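You operate a simulated robot arm through the tools that you are given. There is no shell and no other tool. Be economical: measure what you need, move in short steps, check, and stop when the job is done.

The job below is to be done with a simulated robot arm. You get a single attempt, and the scene is never put back.

JOB
Dome the blue disc with two full pumps of glue.
Fine: leave it in the ring of the purple plate, back at LOAD, with the valve shut; spill none, the other discs stay dry.
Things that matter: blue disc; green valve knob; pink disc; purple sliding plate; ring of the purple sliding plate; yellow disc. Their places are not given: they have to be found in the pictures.

It is judged by the outcome, as a careful person would: the job done as asked, and still so three seconds after it is handed in. It fails if anything else is knocked over, pushed out of place, dropped, spilled or broken.

ROBOT AND FRAMES
A 6-joint arm with a two-finger parallel gripper, fixed in place. Base frame: the origin is at the foot of the arm, x ahead of it, y to its left, z up; the work surface is at about z = 840. Readings come in mm, rad, newtons and seconds.
With the tool pointing down near the work surface it reaches from about 240 to 640 mm from the base axis. Its first joint turns from -1.152 to 1.152 rad. Payload 2.7 kg.
The tool frame sits at the grasp point between the pads (the TCP): z along the fingers, y along the line on which they close. The tips reach 23 mm beyond it. The gripper opens to 94 mm. The fingers are 38 mm wide and 10 mm thick; the gripper's body (54 by 96 mm) begins 39 mm behind the TCP.
Orientation is told as [roll, pitch, yaw] about the base's x, y, z axes, in that order, counted from this pose: with the fingers straight down and closing along the base's y, the tool's x points along the base's -x, its y along +y and its z along -z.

CONTROLS
- The arm moves only by the tool nudge_tool. Its argument "rows" is a list of rows, each a list of 7 numbers: the finger opening in cm, from 0 to 9.4, then the shift along the tool's x, y, z in units of 300 mm (1.0 is 300 mm), then the turn, a rotation vector about the tool's x, y, z in units of 180 degrees (1.0 is 180 degrees). In form: [[claw, tx, ty, tz, wx, wy, wz], ...]. A call has 1 to 20 rows; each row is the pose to reach, as a shift and turn from the pose commanded when the call began, along the tool's axes at that moment. A call with a number of a shift or a turn outside -1 to 1 is refused whole. A row lasts 0.2 s, in which the tool goes at most 50 mm and 0.15 rad; a call with a longer step from one row to the next is refused whole, and so is a gripper value outside its range. Where a pose cannot be reached the arm comes as near as it can. A force on the tool above 60 N (or 10 N above the force at the start of the call, whichever is more), or a blocked arm, ends the call early, and 0.2 s more pass. The fingers move at their own pace (about 45 mm/s each) and stop on an object; they squeeze with about 45 N. The grip force told is the motor's: it shows also when the fingers shut on nothing. Time passes only in rows, and 0.2 s behind the last, so rows that repeat a pose let the fingers close. It gives the time, the measured TCP pose, the force on the tool (base axes), the opening and the grip force at its end, in the units of the frame above (readings bear some noise), with the torque about the TCP (base axes, N m) and any sound that the robot's microphone picked up, and new pictures: "show" is both (left out), scene, wrist or none.
- Cameras (640 x 400 px; columns grow to the right, rows downward): "scene" is fixed at [67.2, -423.6, 1409.1]; the picture's right is [0.85, -0.53, 0.00], its down [-0.28, -0.44, -0.85] and it looks along [0.45, 0.72, -0.52] (base axes); focal length 356 px, centre (320, 200). "wrist" rides on the gripper at [86, 16, -75] in the tool frame; the picture's right is [-0.18, 0.98, 0.00], its down [-0.58, -0.11, -0.81] and it looks along [-0.79, -0.15, 0.59] (tool axes); focal length 243 px, centre (320, 200).
- pixel_to_xyz(camera, pixels): there is no depth. For up to 12 entries [column, row, z] of the newest picture of that camera ("zoom" is the newest enlarged one), the place [x, y] in the base frame at which the ray of that pixel passes the height z, good to about 2 mm. The clock stands still meanwhile.
- close_up(camera, box): a new picture of the part [left, top, right, bottom] of that camera's present view, enlarged. The clock stands still meanwhile.
- job_done(): hands the job in; it is judged then, once.

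Go step by step. Measure first, check grasps and placings, and put right what went wrong. The budget is 80 turns and 200 pictures, counting those below and the enlarged ones. Unless the task says otherwise, let go and move clear before handing in, and close with one line.

The tools are called as name(argument=value, ...) on one line, values as JSON. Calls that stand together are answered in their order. nudge_tool: Moves the arm, as the interface text tells. Its arguments: {"type":"object","properties":{"rows":{"type":"array","items":{"type":"array","items":{"type":"number"}}},"show":{"type":"string","enum":["both","scene","wrist","none"]}},"required":["rows"]} The other tools are called the same way: pixel_to_xyz (camera, pixels) gives the place at which the rays of pixels pass given heights; close_up (camera, box) takes an enlarged picture of a part of a camera's view; job_done () hands the job in.

At the start:

```text
time_s: 0.0
position: [421.8, -31.0, 1185.5]
orientation: [0.0, 0.0, 0.001]
wrist_force: [-0.6, 0.0, 0.5]
wrist_torque: [-0.02, 0.05, 0.0]
width: 93.9
gripper_force: 0.0
```

scene: 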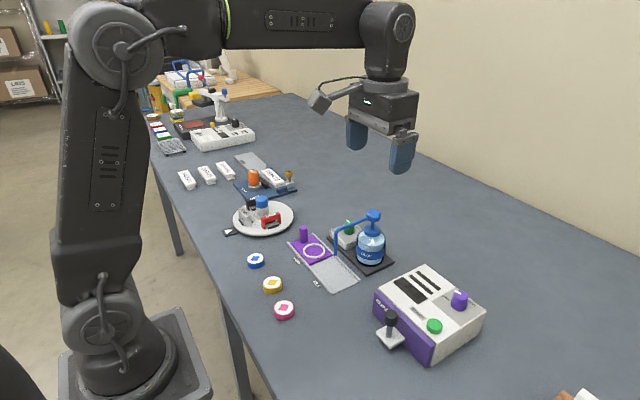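
wrist: 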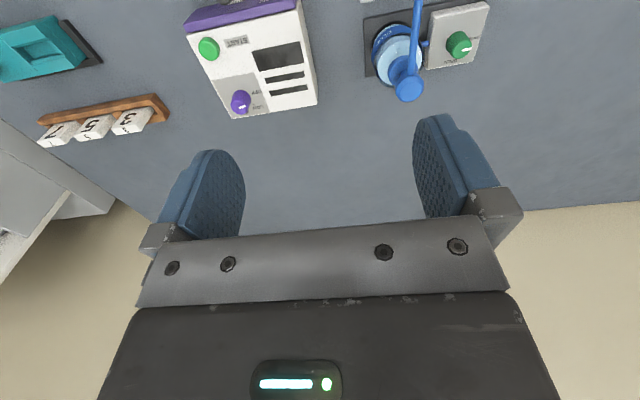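

The scene shows the discs at about (256,261), (272,285), (284,310), the purple plate at (313,250), and the pump bottle with a green knob behind. I'll enlarge that region first.

close_up(camera="scene", box=[230, 200, 410, 325])

close_up(camera="scene", box=[280, 205, 400, 295])

close_up(camera="wrist", box=[340, 0, 520, 112])

```text
3.20 times, centred on (320, 262) of scene
```

zoom: 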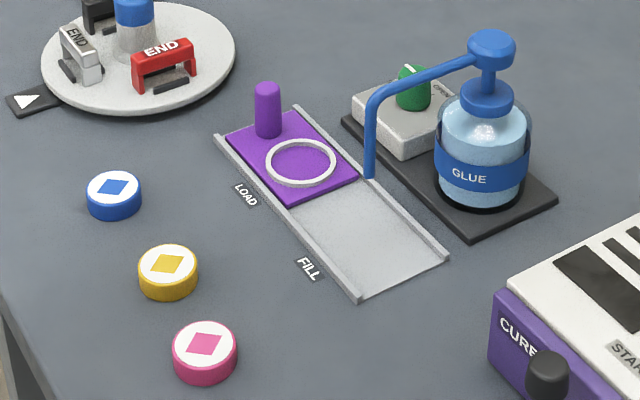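

```text
4.44 times, centred on (340, 250) of scene
```

zoom: 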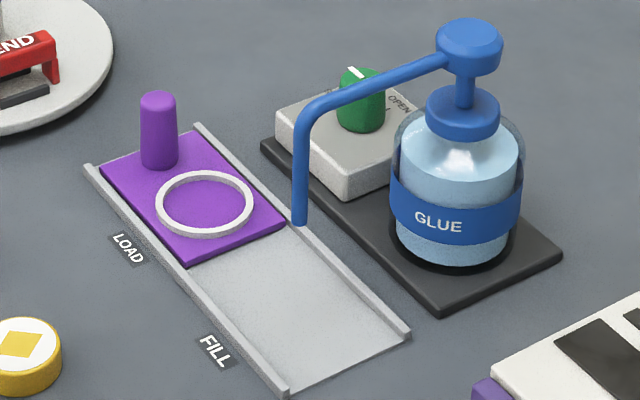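

```text
3.56 times, centred on (430, 56) of wrist
```

zoom: 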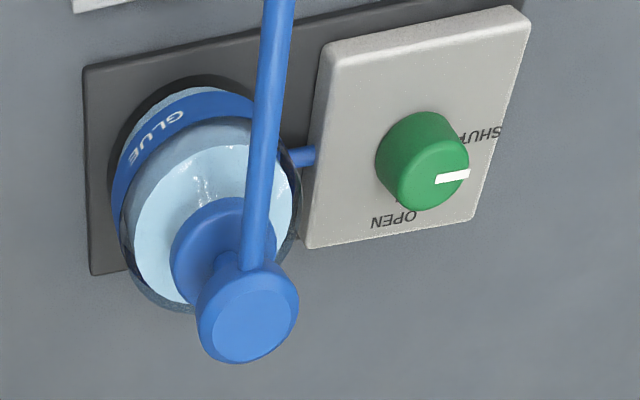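

The valve pointer is at SHUT, and the plate is at LOAD. Now I'll get positions from the scene pixels.

pixel_to_xyz(camera="scene", pixels=[[255.3, 258.3, 855], [271.9, 282.3, 855], [283.8, 307.3, 855], [313.8, 250.1, 848], [303.4, 226.5, 880], [303.4, 241, 848], [287.8, 242.3, 845], [332.5, 293.3, 845], [359, 280.1, 845], [312.8, 233.3, 845], [349.7, 222.9, 890], [373.4, 213.6, 970]])

pixel_to_xyz(camera="wrist", pixels=[[461, 42, 890], [461, 42, 900], [410, 88, 960], [410, 88, 980], [410, 88, 1000], [362, 18, 850], [365, 76, 850], [425, 69, 870], [489, 3, 870], [395, 55, 845]])

```text
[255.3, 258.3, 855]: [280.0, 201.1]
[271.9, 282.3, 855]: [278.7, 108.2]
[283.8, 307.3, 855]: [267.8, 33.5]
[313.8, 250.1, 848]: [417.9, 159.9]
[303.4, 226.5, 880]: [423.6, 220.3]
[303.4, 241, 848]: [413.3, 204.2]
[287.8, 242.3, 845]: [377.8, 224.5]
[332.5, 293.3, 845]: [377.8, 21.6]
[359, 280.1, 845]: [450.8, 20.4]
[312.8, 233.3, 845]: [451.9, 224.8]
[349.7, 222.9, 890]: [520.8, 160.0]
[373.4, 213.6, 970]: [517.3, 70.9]
```

```text
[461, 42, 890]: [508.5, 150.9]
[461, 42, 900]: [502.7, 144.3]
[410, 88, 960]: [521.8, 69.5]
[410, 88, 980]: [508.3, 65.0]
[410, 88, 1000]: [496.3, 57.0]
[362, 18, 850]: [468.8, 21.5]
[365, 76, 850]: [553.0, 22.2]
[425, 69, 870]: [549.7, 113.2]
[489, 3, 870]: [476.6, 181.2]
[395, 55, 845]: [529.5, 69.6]
```

Positions are consistent: the tray spans x 378–451 and y 21–225, the ring is near (415,160), and the pump head is near (515,70). I'll move back and up to get a wrist view of the station.

nudge_tool(rows=[[9.4, 0.09, 0.09, 0.036, 0, 0, 0], [9.4, 0.18, 0.18, 0.072, 0, 0, 0], [9.4, 0.27, 0.27, 0.108, 0, 0, 0], [9.4, 0.36, 0.36, 0.144, 0, 0, 0], [9.4, 0.45, 0.45, 0.18, 0, 0, 0], [9.4, 0.54, 0.537, 0.218, 0, 0, 0], [9.4, 0.54, 0.537, 0.218, 0, 0, 0]])

```text
time_s: 1.6
position: [258.4, 131.0, 1121.4]
orientation: [0.001, 0.001, -0.001]
wrist_force: [-0.2, 1.2, 0.0]
wrist_torque: [-0.04, 0.02, 0.01]
width: 94.0
gripper_force: 0.2
```

scene: 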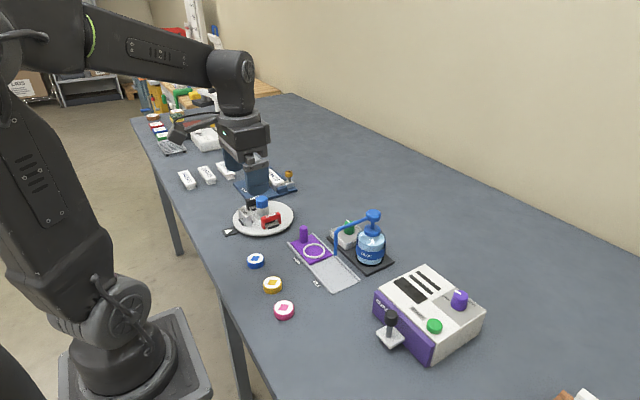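
wrist: 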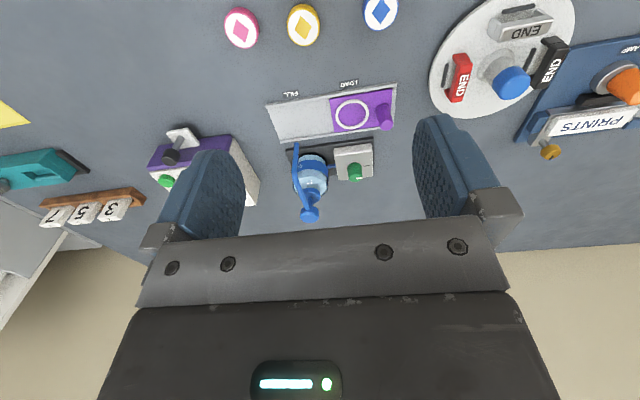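

The view is good, with the discs along the top row. I'll enlarge the station.

close_up(camera="wrist", box=[260, 70, 420, 230])

pixel_to_xyz(camera="wrist", pixels=[[381, 11, 855], [303, 24, 855], [241, 27, 855], [352, 114, 848], [385, 117, 880], [355, 172, 890], [310, 214, 970], [297, 147, 950]])

close_up(camera="scene", box=[320, 205, 400, 275])

```text
2.50 times, centred on (340, 150) of wrist
```

zoom: 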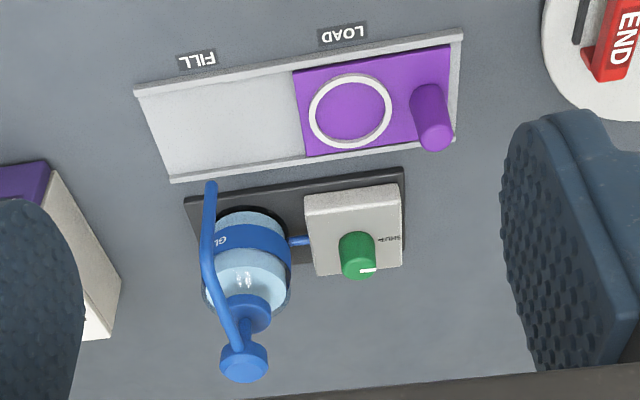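

```text
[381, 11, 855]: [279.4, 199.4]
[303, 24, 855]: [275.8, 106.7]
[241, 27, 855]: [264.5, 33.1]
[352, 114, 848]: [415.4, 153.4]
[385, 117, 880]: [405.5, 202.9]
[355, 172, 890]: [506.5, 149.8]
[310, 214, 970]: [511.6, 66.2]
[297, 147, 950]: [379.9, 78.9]
```

```text
5.71 times, centred on (360, 240) of scene
```

zoom: 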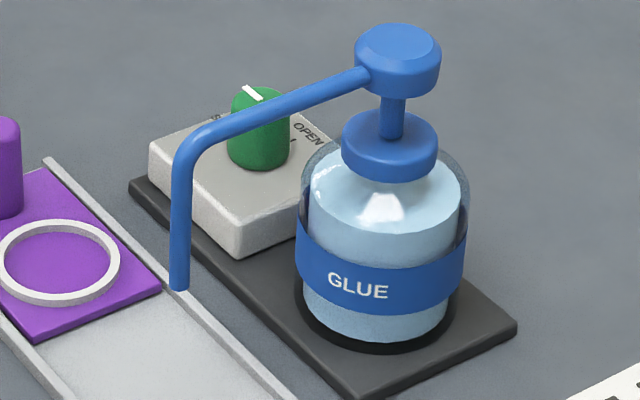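

The blue disc is at about (279.5,200). I'll move over it and check its size and centring from lower down.

nudge_tool(rows=[[9.4, -0.0175, 0.0575, 0.14, 0, 0, 0], [9.4, -0.035, 0.115, 0.28, 0, 0, 0], [9.4, -0.0525, 0.1725, 0.42, 0, 0, 0], [7, -0.0703, 0.23, 0.52, 0, 0, 0], [7, -0.0703, 0.23, 0.571, 0, 0, 0], [7, -0.0703, 0.23, 0.571, 0, 0, 0]])

close_up(camera="scene", box=[210, 190, 330, 280])

```text
time_s: 3.0
position: [279.8, 197.4, 949.2]
orientation: [0.0, 0.0, 0.0]
wrist_force: [0.0, 0.4, -0.4]
wrist_torque: [0.0, 0.0, -0.01]
width: 70.2
gripper_force: 0.0
```

scene: 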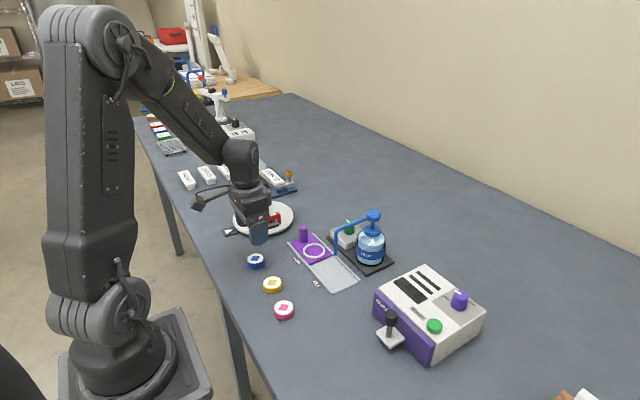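
wrist: 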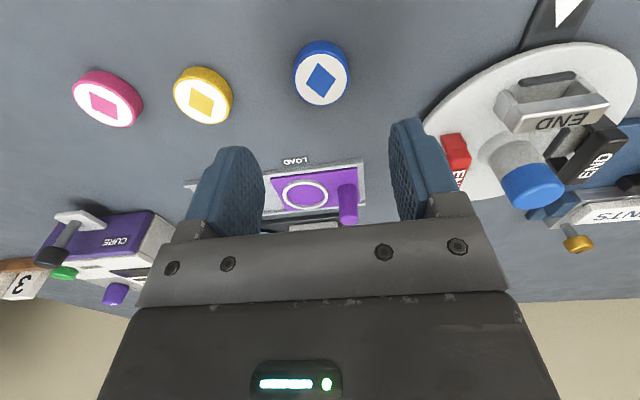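

```text
4.44 times, centred on (270, 235) of scene
```

zoom: 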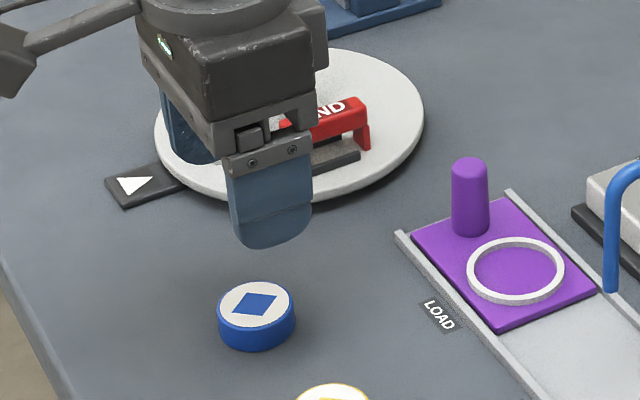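

The disc's top face spans columns 295–348 at rows 55–105. I'll measure its size, and the ring's too.

pixel_to_xyz(camera="wrist", pixels=[[295, 78, 855], [348, 78, 855], [321, 79, 855], [321, 106, 855], [321, 53, 855], [321, 79, 860], [283, 194, 848], [328, 193, 848], [305, 194, 848], [321, 40, 840]])

```text
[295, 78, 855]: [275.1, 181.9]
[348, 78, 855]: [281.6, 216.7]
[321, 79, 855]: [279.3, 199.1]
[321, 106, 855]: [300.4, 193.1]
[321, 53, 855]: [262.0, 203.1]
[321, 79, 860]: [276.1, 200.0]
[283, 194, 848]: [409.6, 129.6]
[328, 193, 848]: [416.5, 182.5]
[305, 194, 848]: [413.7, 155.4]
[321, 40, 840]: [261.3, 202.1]
```

The disc is about 36 mm across and 15 mm tall, centred at (280,199). I'll descend so the tips sit about 6 mm above the table, then close.

nudge_tool(rows=[[7, 0, 0.005, 0.1, 0, 0, 0], [7, 0, 0.005, 0.2, 0, 0, 0], [7, 0, 0.005, 0.265, 0, 0, 0], [7, 0, 0.005, 0.265, 0, 0, 0], [3, 0, 0.005, 0.265, 0, 0, 0], [3, 0, 0.005, 0.265, 0, 0, 0], [3, 0, 0.005, 0.265, 0, 0, 0], [3, 0, 0.005, 0.265, 0, 0, 0]])

close_up(camera="scene", box=[210, 200, 330, 290])

```text
time_s: 4.8
position: [281.5, 198.8, 871.7]
orientation: [0.001, 0.001, 0.001]
wrist_force: [-0.5, 0.6, 0.5]
wrist_torque: [0.03, -0.01, -0.04]
width: 35.0
gripper_force: 44.8
```

scene: 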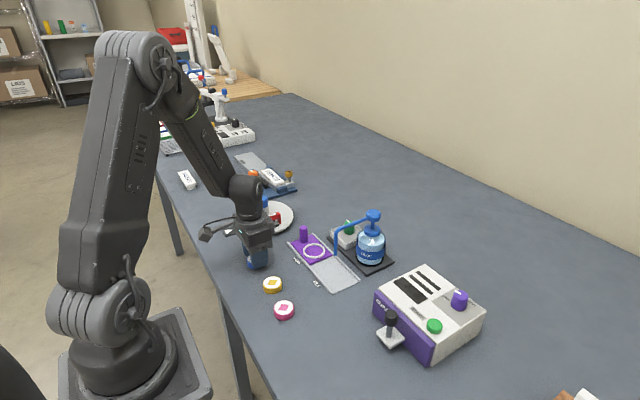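
wrist: 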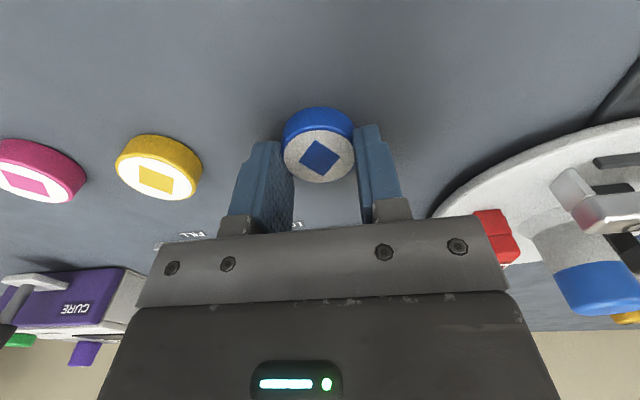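

```text
4.44 times, centred on (270, 245) of scene
```

zoom: 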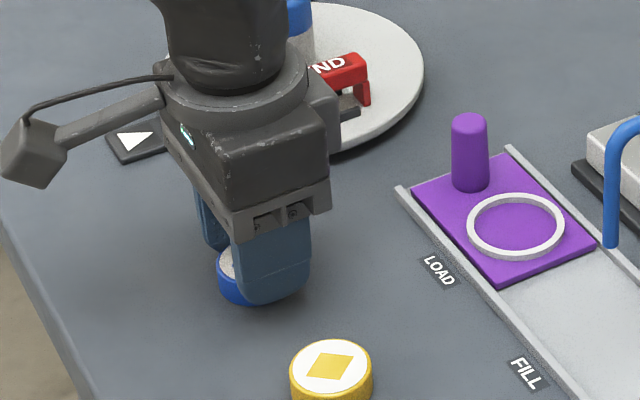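

The fingers stopped at 35 mm with 45 N, so the disc is held. I'll check its offset in the grip and then lift.

pixel_to_xyz(camera="wrist", pixels=[[320, 157, 855], [284, 157, 855], [355, 157, 855], [320, 183, 855], [320, 131, 855]])

nudge_tool(rows=[[3, 0, 0, -0.1, 0, 0, 0], [3, 0, 0, -0.2, 0, 0, 0], [3, 0, 0, -0.3, 0, 0, 0], [3, 0, 0, -0.3, 0, 0, 0]])

```text
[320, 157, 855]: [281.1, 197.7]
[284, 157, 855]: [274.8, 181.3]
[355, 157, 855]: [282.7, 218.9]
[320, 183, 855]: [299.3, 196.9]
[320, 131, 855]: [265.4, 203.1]
```

```text
time_s: 5.8
position: [280.1, 200.1, 960.9]
orientation: [-0.001, 0.001, 0.001]
wrist_force: [0.3, -0.1, 0.2]
wrist_torque: [0.0, 0.01, -0.02]
width: 34.4
gripper_force: 45.3
```

scene: 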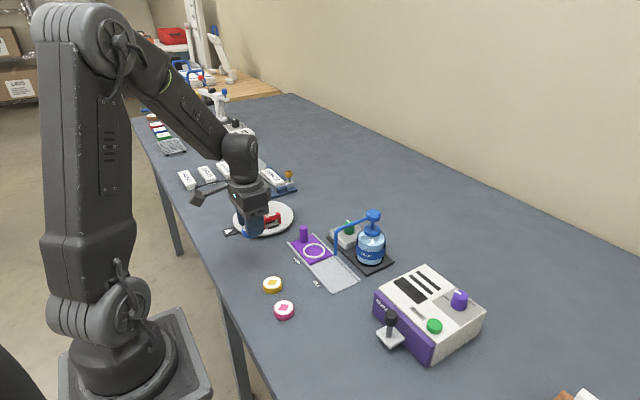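
wrist: 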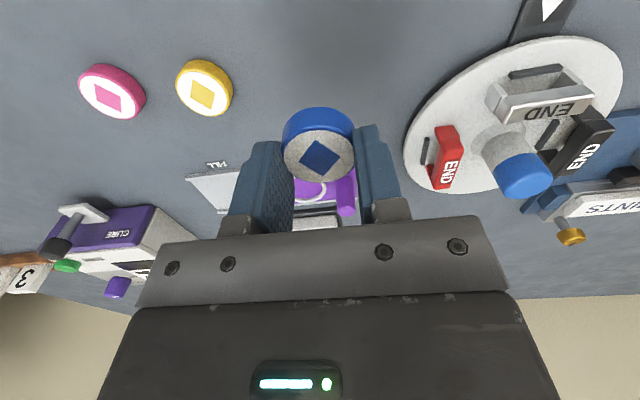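

The disc is held and centred on the TCP. I'll move above the ring while turning the gripper so the fingers close along x, away from the post and spout.

nudge_tool(rows=[[3, -0.04, -0.0133, -0.03, 0, 0, 0.045], [3, -0.08, -0.0267, -0.067, 0, 0, 0.09], [3, -0.12, -0.04, -0.067, 0, 0, 0.135], [3, -0.16, -0.0533, -0.067, 0, 0, 0.18], [3, -0.2, -0.0667, -0.067, 0, 0, 0.225], [3, -0.24, -0.08, -0.067, 0, 0, 0.27], [3, -0.28, -0.0933, -0.067, 0, 0, 0.315], [3, -0.32, -0.1067, -0.067, 0, 0, 0.36], [3, -0.36, -0.12, -0.067, 0, 0, 0.405], [3, -0.4, -0.1333, -0.067, 0, 0, 0.45], [3, -0.45, -0.1467, -0.067, 0, 0, 0.495], [3, -0.45, -0.1467, -0.067, 0, 0, 0.5], [3, -0.45, -0.1467, -0.067, 0, 0, 0.5]])

close_up(camera="scene", box=[250, 180, 390, 285])

```text
time_s: 8.6
position: [418.2, 155.3, 980.5]
orientation: [0.0, 0.0, -1.57]
wrist_force: [-0.9, 0.4, 0.1]
wrist_torque: [-0.02, 0.02, -0.03]
width: 34.6
gripper_force: 44.6
```

scene: 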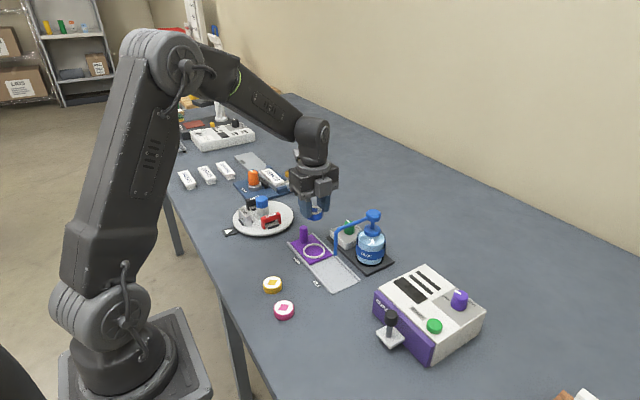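
wrist: 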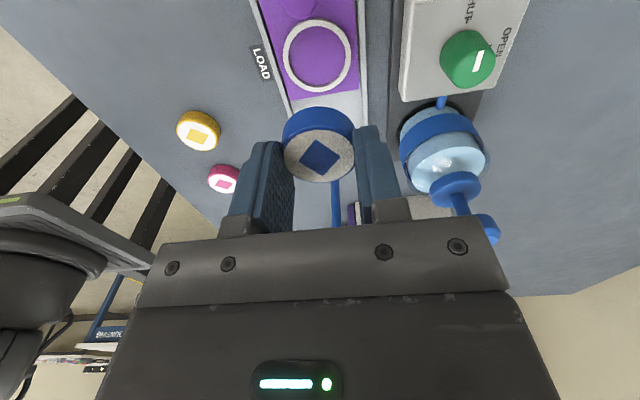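

```text
3.81 times, centred on (320, 232) of scene
```

zoom: 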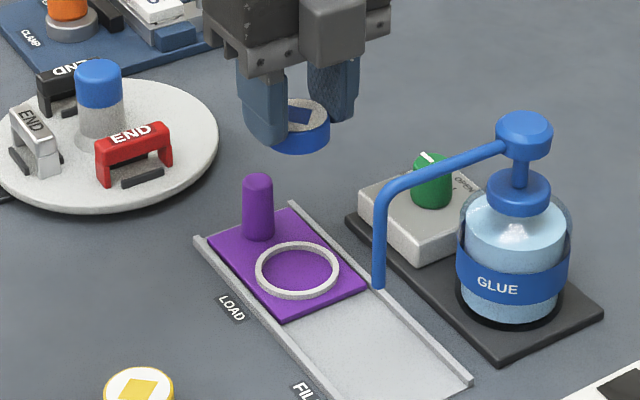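

The wrist view now shows the ring at (317,55), plus the knob, whose pointer lies between the SHUT and OPEN labels as seen from here. I'll measure these.

pixel_to_xyz(camera="wrist", pixels=[[317, 55, 849], [283, 57, 849], [351, 54, 849], [317, 20, 849], [317, 91, 849], [263, 0, 848], [368, 0, 848], [480, 60, 890], [480, 60, 900], [440, 59, 880], [497, 55, 880]])

close_up(camera="wrist", box=[380, 0, 540, 110])

close_up(camera="scene", box=[295, 225, 345, 265])

```text
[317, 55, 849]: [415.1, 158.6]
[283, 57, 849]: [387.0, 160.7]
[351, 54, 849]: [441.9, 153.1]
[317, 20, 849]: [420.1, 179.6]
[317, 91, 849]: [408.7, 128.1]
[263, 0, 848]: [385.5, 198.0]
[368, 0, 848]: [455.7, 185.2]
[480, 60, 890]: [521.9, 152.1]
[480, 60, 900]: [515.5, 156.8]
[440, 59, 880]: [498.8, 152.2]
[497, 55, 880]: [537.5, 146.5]
```

```text
3.64 times, centred on (460, 55) of wrist
```

zoom: 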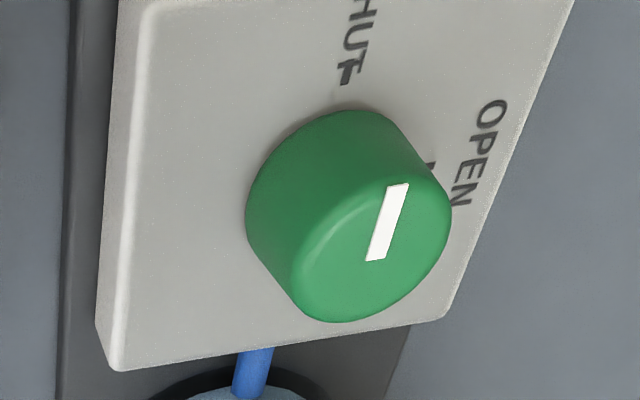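

```text
10.00 times, centred on (320, 245) of scene
```

zoom: 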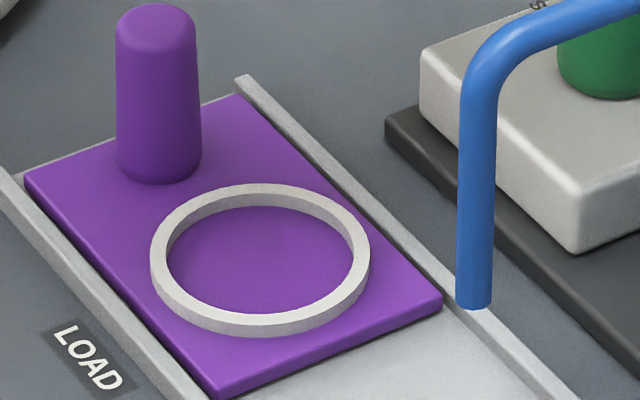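

The ring centre is about (415.5,156) with a 44 mm bore, and the disc is already above it. I'll descend to just above the plate.

nudge_tool(rows=[[3, 0, 0, 0.1, 0, 0, 0], [3, 0, 0, 0.2, 0, 0, 0], [3, 0, 0, 0.27, 0, 0, 0], [3, 0, 0, 0.3, 0, 0, 0], [3, 0, 0, 0.3, 0, 0, 0]])

close_up(camera="scene", box=[280, 215, 360, 265])

close_up(camera="wrist", box=[240, 60, 400, 200])

```text
time_s: 9.8
position: [416.1, 156.8, 890.7]
orientation: [-0.001, -0.002, -1.571]
wrist_force: [0.2, -0.3, 0.1]
wrist_torque: [0.02, -0.01, -0.01]
width: 34.4
gripper_force: 45.3
```

scene: 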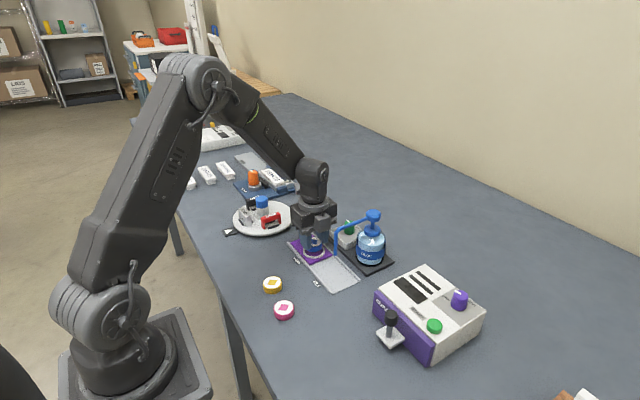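
wrist: 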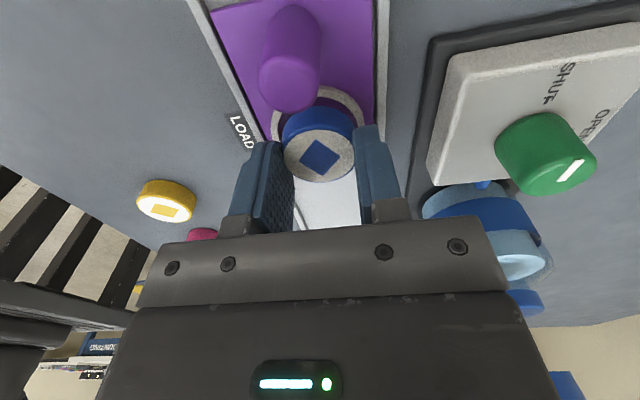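

```text
8.00 times, centred on (320, 240) of scene
```

zoom: 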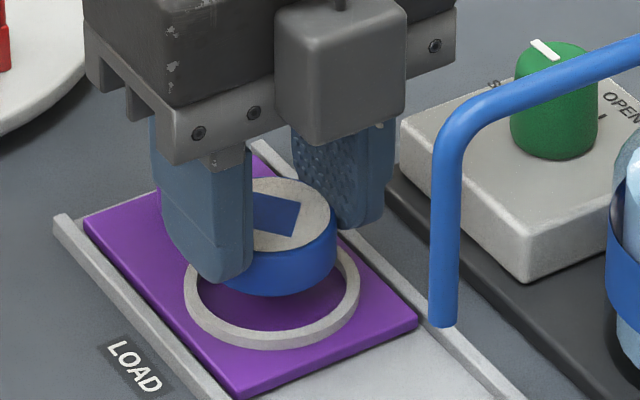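

```text
2.86 times, centred on (320, 130) of wrist
```

zoom: 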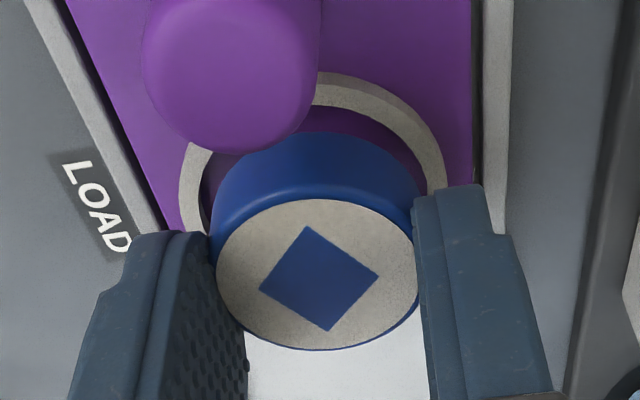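

The disc is centred over the ring and about 10 mm above the plate. I'll lower it slowly.

nudge_tool(rows=[[3, 0, 0, 0.01, 0, 0, 0], [3, 0, 0, 0.02, 0, 0, 0], [3, 0, 0, 0.026, 0, 0, 0], [3, 0, 0, 0.03, 0, 0, 0]], show="none")

close_up(camera="scene", box=[280, 215, 360, 265])

```text
time_s: 10.8
position: [416.6, 156.2, 881.9]
orientation: [0.0, 0.0, -1.571]
wrist_force: [-0.9, -0.6, 0.8]
wrist_torque: [0.02, 0.0, -0.03]
width: 34.7
gripper_force: 45.0
```

```text
8.00 times, centred on (320, 240) of scene
```

zoom: 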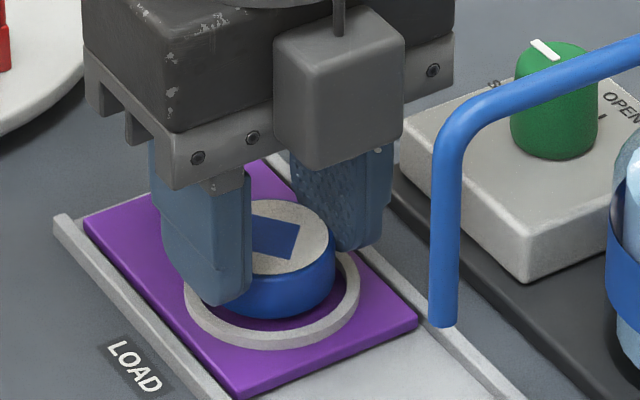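

Nearly seated, with no contact force yet. I'll go down in 1.5 mm steps.

nudge_tool(rows=[[3, 0, 0, 0.005, 0, 0, 0], [3, 0, 0, 0.008, 0, 0, 0]], show="none")

close_up(camera="scene", box=[280, 215, 360, 265])

```text
time_s: 11.4
position: [416.2, 157.2, 880.6]
orientation: [0.002, 0.001, -1.57]
wrist_force: [-10.4, -5.1, 28.4]
wrist_torque: [0.4, 0.17, 0.09]
width: 34.3
gripper_force: 45.2
```

```text
8.00 times, centred on (320, 240) of scene
```

zoom: 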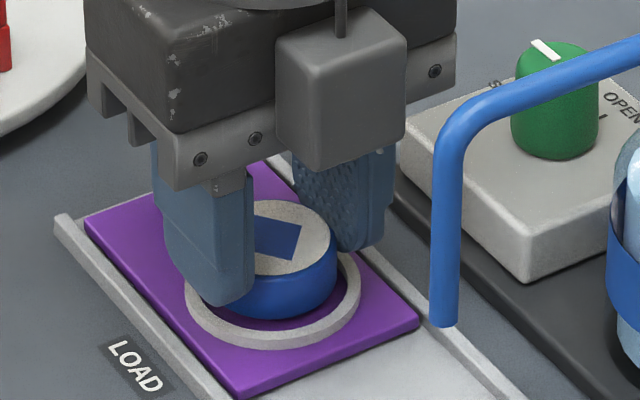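

Contact at 28 N with the disc inside the ring. I'll ease up 1 mm, release slightly and lift.

nudge_tool(rows=[[3, 0, 0, -0.003, 0, 0, 0], [5, 0, 0, -0.003, 0, 0, 0], [5, 0, 0, -0.003, 0, 0, 0], [5, 0, 0, -0.003, 0, 0, 0], [5, 0, 0, -0.05, 0, 0, 0], [5, 0, 0, -0.15, 0, 0, 0], [5, 0, 0, -0.3, 0, 0, 0], [5, 0, 0, -0.3, 0, 0, 0]])

close_up(camera="scene", box=[280, 215, 360, 265])

```text
time_s: 13.2
position: [417.8, 155.6, 970.8]
orientation: [-0.001, -0.001, -1.573]
wrist_force: [-0.4, 0.2, 0.1]
wrist_torque: [0.03, -0.01, 0.0]
width: 50.1
gripper_force: 0.0
```

scene: 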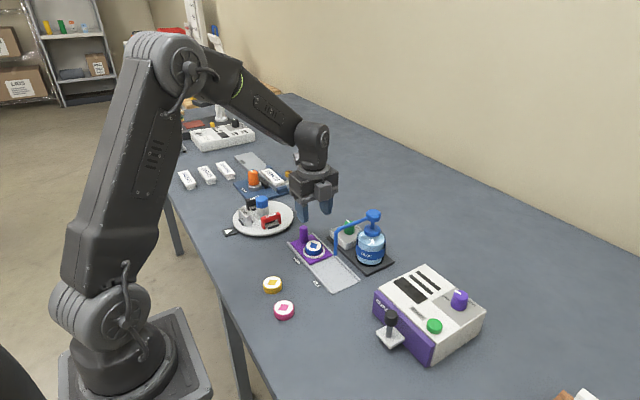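
wrist: 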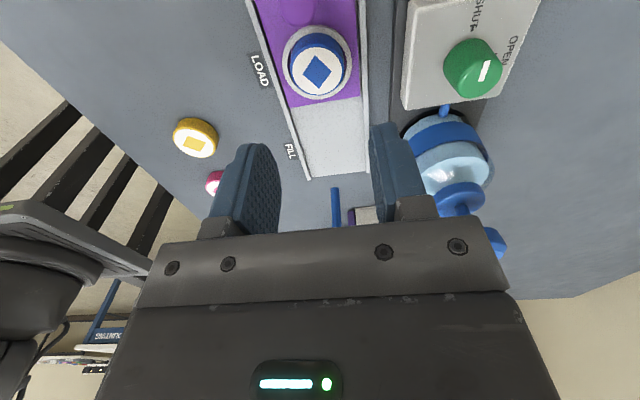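

```text
8.00 times, centred on (320, 240) of scene
```

zoom: 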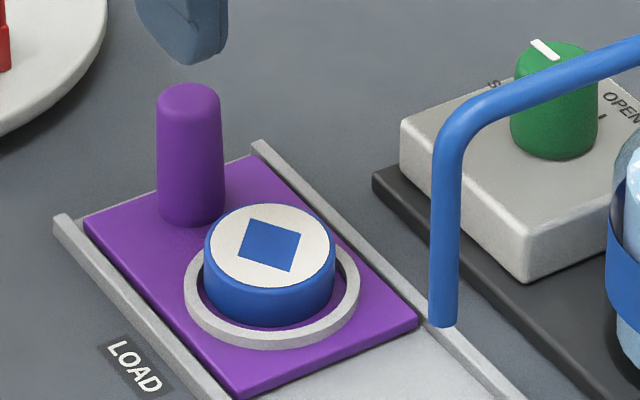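

The disc sits well in the ring. Now I'll measure the post, the spout tip and the tray end.

pixel_to_xyz(camera="scene", pixels=[[303.7, 227.5, 890], [303.7, 227.5, 895], [303.7, 241, 848], [299.7, 232, 875], [308, 232, 875], [335.3, 255.1, 870], [335.3, 255.1, 880], [335.3, 255.1, 890], [337, 233, 930], [337, 233, 940]])

pixel_to_xyz(camera="wrist", pixels=[[318, 72, 863], [368, 176, 843], [307, 181, 843], [285, 107, 847], [361, 97, 847]])

```text
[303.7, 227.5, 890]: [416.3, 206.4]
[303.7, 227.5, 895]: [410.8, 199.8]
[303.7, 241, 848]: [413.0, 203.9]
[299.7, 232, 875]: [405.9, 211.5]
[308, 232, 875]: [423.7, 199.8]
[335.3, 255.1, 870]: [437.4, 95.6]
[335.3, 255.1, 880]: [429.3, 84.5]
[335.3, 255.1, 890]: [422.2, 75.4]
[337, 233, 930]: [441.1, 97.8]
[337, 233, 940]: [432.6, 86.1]
```

```text
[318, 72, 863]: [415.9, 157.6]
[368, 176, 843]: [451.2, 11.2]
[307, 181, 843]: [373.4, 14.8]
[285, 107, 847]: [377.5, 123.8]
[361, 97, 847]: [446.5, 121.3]
```

The post is at (414.5,204.5) with its top near 891, and the spout tip is at roughly (416,68,897), so it clears the disc. I'll move over the post and down, leaving the gripper open.

nudge_tool(rows=[[5, 0.1, -0.003, 0, 0, 0, 0], [5, 0.16, -0.005, 0, 0, 0, 0], [5, 0.16, -0.005, 0.1, 0, 0, 0], [5, 0.16, -0.005, 0.2, 0, 0, 0], [5, 0.16, -0.005, 0.28, 0, 0, 0], [5, 0.16, -0.005, 0.312, 0, 0, 0], [5, 0.16, -0.005, 0.312, 0, 0, 0]])

close_up(camera="scene", box=[260, 200, 360, 270])

pixel_to_xyz(camera="scene", pixels=[[296.6, 260.1, 841], [315.9, 283.2, 841]])

```text
time_s: 14.8
position: [414.8, 204.3, 874.0]
orientation: [0.0, 0.001, -1.57]
wrist_force: [-0.8, -0.9, 0.0]
wrist_torque: [-0.03, 0.0, 0.0]
width: 50.0
gripper_force: 0.1
```

scene: 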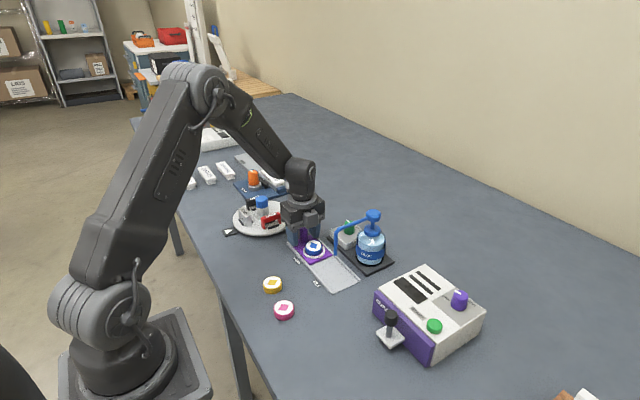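
wrist: 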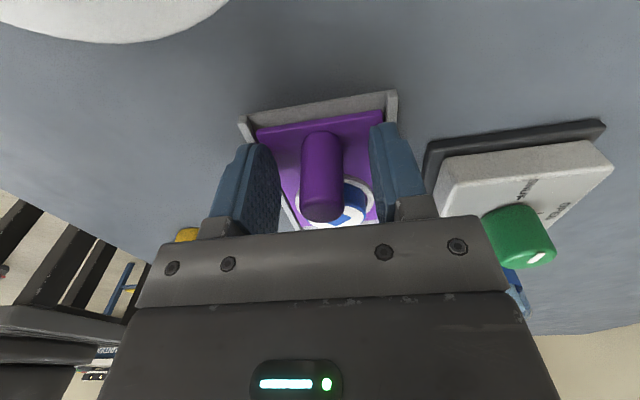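

```text
5.71 times, centred on (310, 235) of scene
```

zoom: 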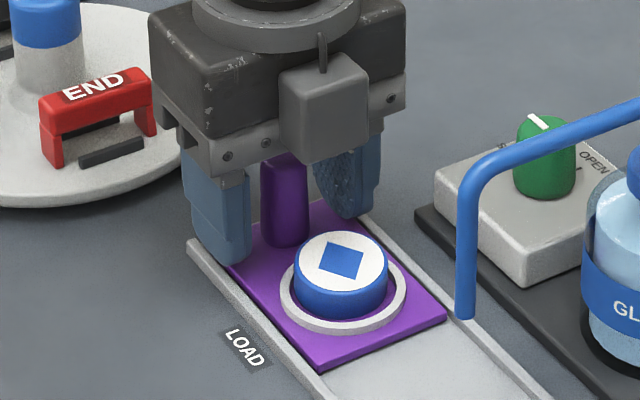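

```text
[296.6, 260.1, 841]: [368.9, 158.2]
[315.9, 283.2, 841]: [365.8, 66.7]
```

The fingers straddle the post. The LOAD and FILL labels are 91 mm apart (y 158 to 67). I'll close on the post and slide gently.

nudge_tool(rows=[[1, 0, 0, 0, 0, 0, 0], [1, 0, 0, 0, 0, 0, 0], [1, 0, 0, 0, 0, 0, 0], [1, 0, 0, 0, 0, 0, 0]], show="none")

nudge_tool(rows=[[1, -0.01, 0, 0, 0, 0, 0], [1, -0.03, 0, 0, 0, 0, 0], [1, -0.05, 0, 0, 0, 0, 0], [1, -0.07, 0, 0, 0, 0, 0], [1, -0.09, 0, 0, 0, 0, 0], [1, -0.11, 0, 0, 0, 0, 0], [1, -0.13, 0, 0, 0, 0, 0], [1, -0.15, 0, 0, 0, 0, 0], [1, -0.17, 0, 0, 0, 0, 0], [1, -0.19, 0, 0, 0, 0, 0], [1, -0.21, 0, 0, 0, 0, 0], [1, -0.23, 0, 0, 0, 0, 0], [1, -0.25, 0, 0, 0, 0, 0], [1, -0.27, 0, 0, 0, 0, 0], [1, -0.28, 0, 0, 0, 0, 0]])

close_up(camera="scene", box=[280, 210, 380, 300])

```text
time_s: 15.8
position: [415.8, 204.4, 874.1]
orientation: [0.001, 0.001, -1.571]
wrist_force: [9.1, -0.4, -4.9]
wrist_torque: [0.04, -0.25, 0.02]
width: 21.3
gripper_force: 44.8
```

```text
time_s: 19.0
position: [415.8, 121.3, 874.0]
orientation: [-0.004, -0.001, -1.572]
wrist_force: [7.9, 0.3, -33.9]
wrist_torque: [0.07, -0.16, -0.06]
width: 21.5
gripper_force: 46.0
```

scene: 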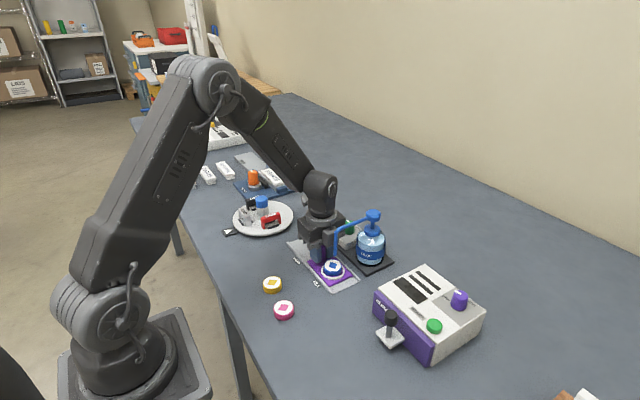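
wrist: 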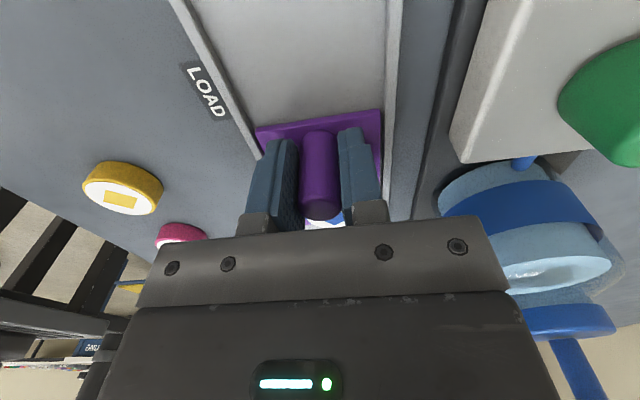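

```text
4.44 times, centred on (330, 255) of scene
```

zoom: 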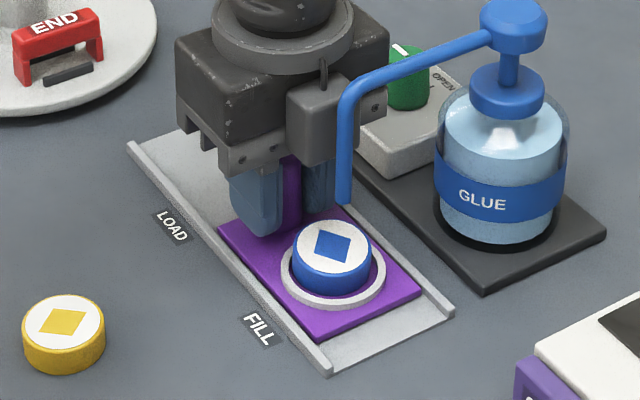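

The plate slid smoothly about 83 mm. The force shows a slight upward pull, so I'll ease the tool 1 mm lower and go the last few millimetres.

nudge_tool(rows=[[1, -0.004, 0, 0.002, 0, 0, 0], [1, -0.012, 0, 0.003, 0, 0, 0], [1, -0.02, 0, 0.003, 0, 0, 0]])

close_up(camera="scene", box=[290, 215, 380, 300])

```text
time_s: 19.8
position: [414.6, 116.5, 875.3]
orientation: [-0.001, 0.0, -1.569]
wrist_force: [3.8, 16.6, -29.0]
wrist_torque: [-1.65, -0.03, -0.01]
width: 21.3
gripper_force: 44.7
```

scene: 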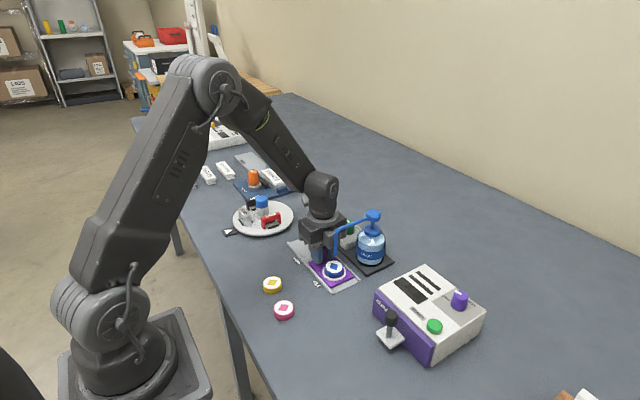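
wrist: 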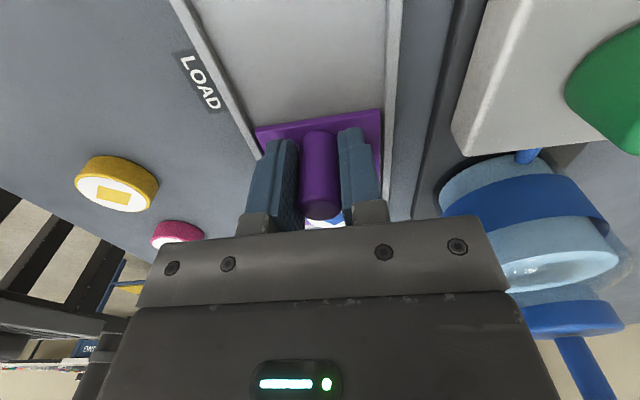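

```text
4.71 times, centred on (335, 258) of scene
```

zoom: 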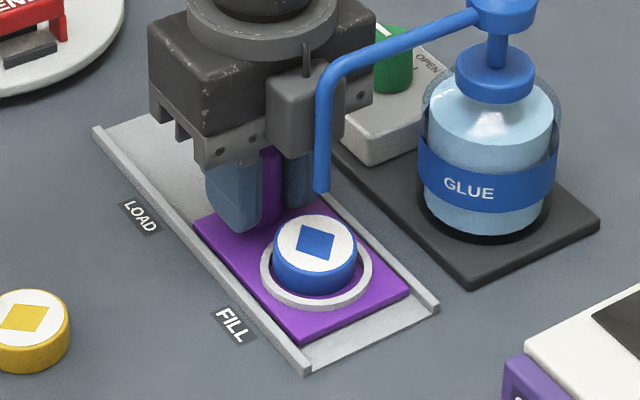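

The 16 N reaction in y shows the plate reached its stop at FILL. I'll release the post, back off and rise.

pixel_to_xyz(camera="zoom", pixels=[[316, 243, 863], [317, 270, 853], [321, 187, 895], [321, 187, 900]])

nudge_tool(rows=[[1, 0.005, 0, 0.002, 0, 0, 0], [5, 0.005, 0, 0.002, 0, 0, 0], [5, 0.005, 0, 0.002, 0, 0, 0], [5, 0.005, 0, 0.002, 0, 0, 0], [5, 0.005, 0, -0.1, 0, 0, 0], [5, 0.02, 0, -0.2, 0, 0, 0], [5, 0.1, 0, -0.33, 0, 0, 0], [5, 0.15, 0, -0.45, 0, 0, 0], [5, 0.15, 0, -0.45, 0, 0, 0]])

close_up(camera="scene", box=[290, 215, 380, 300])

```text
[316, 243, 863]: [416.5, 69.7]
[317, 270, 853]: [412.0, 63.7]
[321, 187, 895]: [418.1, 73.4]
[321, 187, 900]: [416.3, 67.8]
```

```text
time_s: 21.8
position: [414.9, 159.6, 1010.5]
orientation: [-0.001, -0.001, -1.57]
wrist_force: [0.6, -0.5, -0.4]
wrist_torque: [0.0, -0.01, 0.01]
width: 49.9
gripper_force: 0.1
```

scene: 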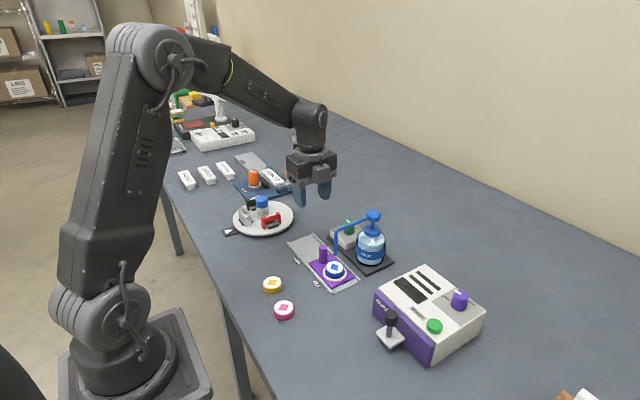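
wrist: 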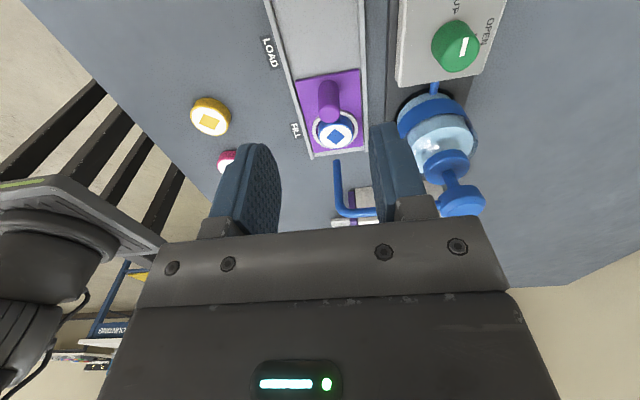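

```text
4.71 times, centred on (335, 258) of scene
```

zoom: 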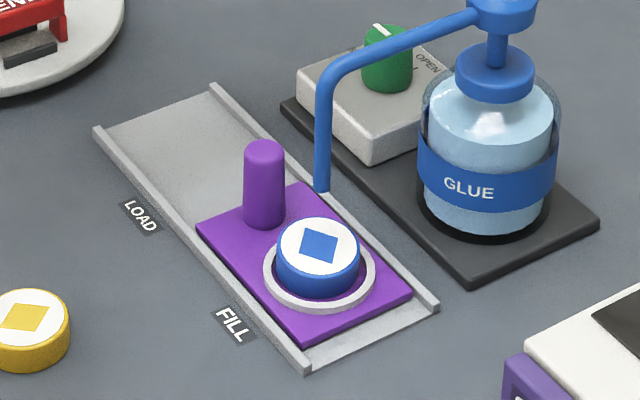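

The plate rests at FILL with the disc at about (416,68), directly under the spout. Now I'll locate the knob precisely from both cameras.

close_up(camera="wrist", box=[390, 0, 518, 80])

close_up(camera="scene", box=[325, 210, 381, 245])

```text
5.00 times, centred on (454, 40) of wrist
```

zoom: 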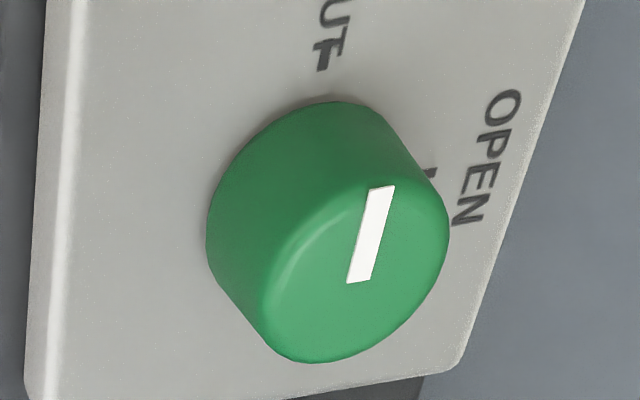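

```text
11.43 times, centred on (353, 228) of scene
```

zoom: 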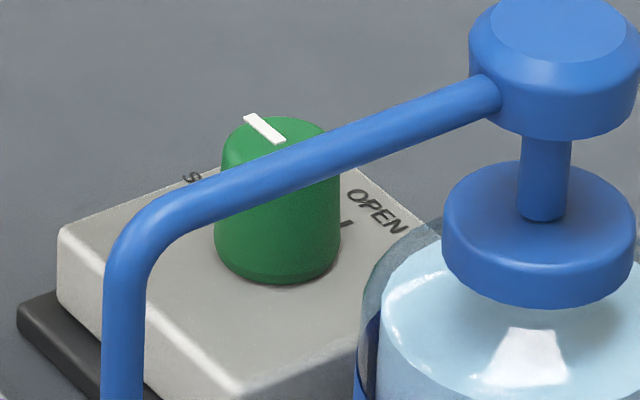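

pixel_to_xyz(camera="wrist", pixels=[[461.4, 53.6, 885], [461.4, 53.6, 890], [461.4, 53.6, 895], [461.4, 53.6, 900], [454.5, 14, 866], [476, 35, 866]])

pixel_to_xyz(camera="scene", pixels=[[349.1, 222.9, 885], [349.1, 222.9, 890], [349.1, 222.9, 895], [349.1, 222.9, 900], [349.3, 230.8, 866], [355.3, 229.5, 866], [344, 232, 866]])

```text
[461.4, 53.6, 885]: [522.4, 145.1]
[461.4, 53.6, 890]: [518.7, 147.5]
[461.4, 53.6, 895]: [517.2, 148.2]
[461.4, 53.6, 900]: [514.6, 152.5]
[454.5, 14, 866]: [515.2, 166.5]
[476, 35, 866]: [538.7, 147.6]
```

```text
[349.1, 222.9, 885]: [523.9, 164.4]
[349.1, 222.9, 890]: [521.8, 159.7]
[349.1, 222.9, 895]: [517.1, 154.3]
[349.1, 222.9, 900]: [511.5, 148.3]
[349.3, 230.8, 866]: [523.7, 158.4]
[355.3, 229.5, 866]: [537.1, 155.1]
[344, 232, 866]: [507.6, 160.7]
```

Both cameras agree: the knob centre is at (514.5,150) with its top near z 898. SHUT is toward +y and OPEN toward +x, a 90° clockwise turn. I'll return to yaw 0 above the knob so the turn goes from 0 to −90.

nudge_tool(rows=[[6, 0, 0.03, 0, 0, 0, -0.045], [6, 0, 0.06, 0, 0, 0, -0.09], [6, -0.01, 0.09, 0, 0, 0, -0.135], [6, -0.01, 0.12, 0, 0, 0, -0.18], [6, -0.02, 0.15, 0, 0, 0, -0.225], [6, -0.02, 0.18, 0, 0, 0, -0.27], [6, -0.03, 0.21, 0, 0, 0, -0.315], [6, -0.032, 0.24, 0, 0, 0, -0.36], [6, -0.032, 0.27, 0, 0, 0, -0.405], [6, -0.032, 0.3, 0, 0, 0, -0.45], [6, -0.032, 0.333, 0, 0, 0, -0.495], [6, -0.032, 0.333, 0, 0, 0, -0.5], [6, -0.032, 0.333, 0, 0, 0, -0.5]])

close_up(camera="scene", box=[300, 160, 410, 250])

close_up(camera="wrist", box=[220, 0, 420, 140])

```text
time_s: 24.6
position: [515.4, 150.7, 1010.2]
orientation: [-0.001, 0.0, 0.002]
wrist_force: [0.5, 0.2, 0.1]
wrist_torque: [0.01, 0.02, 0.0]
width: 60.0
gripper_force: 0.1
```

scene: 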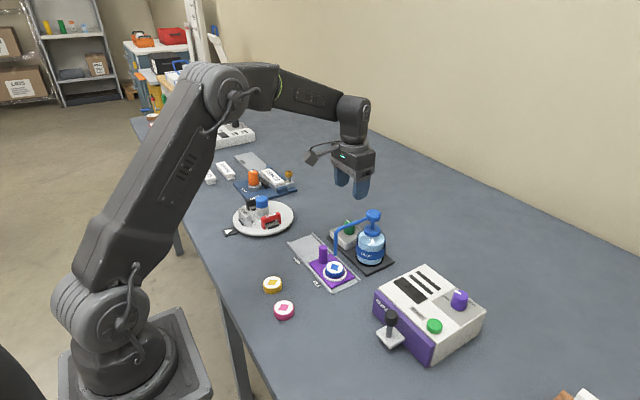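
wrist: 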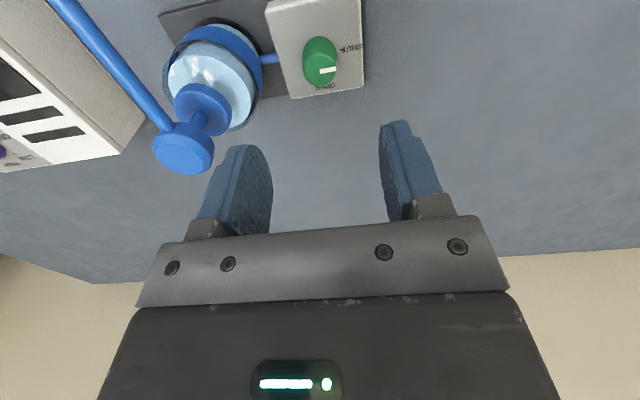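

```text
4.44 times, centred on (355, 205) of scene
```

zoom: 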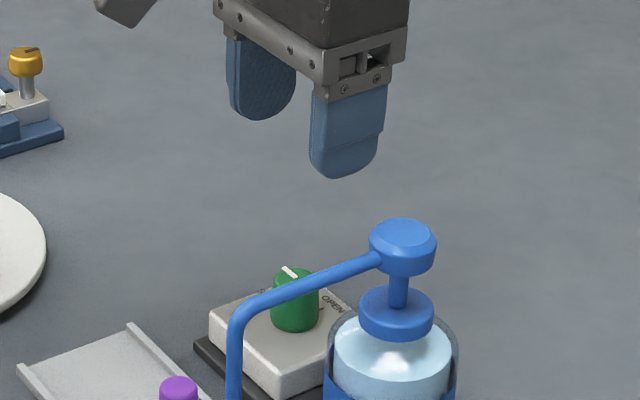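

```text
2.86 times, centred on (320, 70) of wrist
```

zoom: 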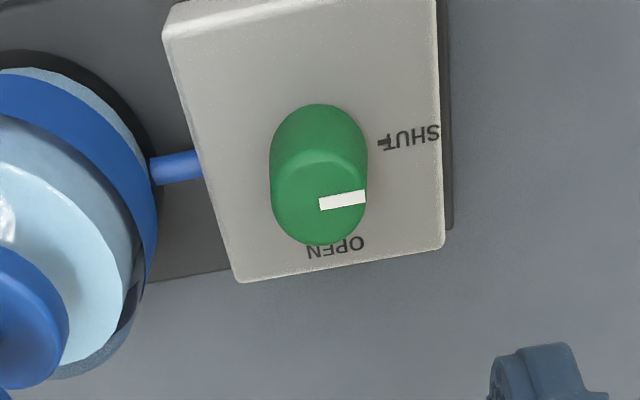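

The pointer lies along +y at SHUT. I'll check the knob centre and the pump head from this view.

pixel_to_xyz(camera="wrist", pixels=[[319.3, 68.2, 898], [303, 68, 898], [336, 68, 898], [183, 154, 965], [183, 154, 975], [183, 154, 985]])

pixel_to_xyz(camera="scene", pixels=[[374, 214, 960], [374, 214, 965], [374, 214, 970], [374, 214, 975]])

```text
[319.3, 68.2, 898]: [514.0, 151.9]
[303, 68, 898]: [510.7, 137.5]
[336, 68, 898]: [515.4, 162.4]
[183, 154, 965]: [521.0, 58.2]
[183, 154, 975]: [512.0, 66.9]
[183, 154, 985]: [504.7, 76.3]
```

```text
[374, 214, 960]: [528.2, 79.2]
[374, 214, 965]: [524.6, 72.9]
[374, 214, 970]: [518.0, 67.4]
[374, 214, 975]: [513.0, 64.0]
```

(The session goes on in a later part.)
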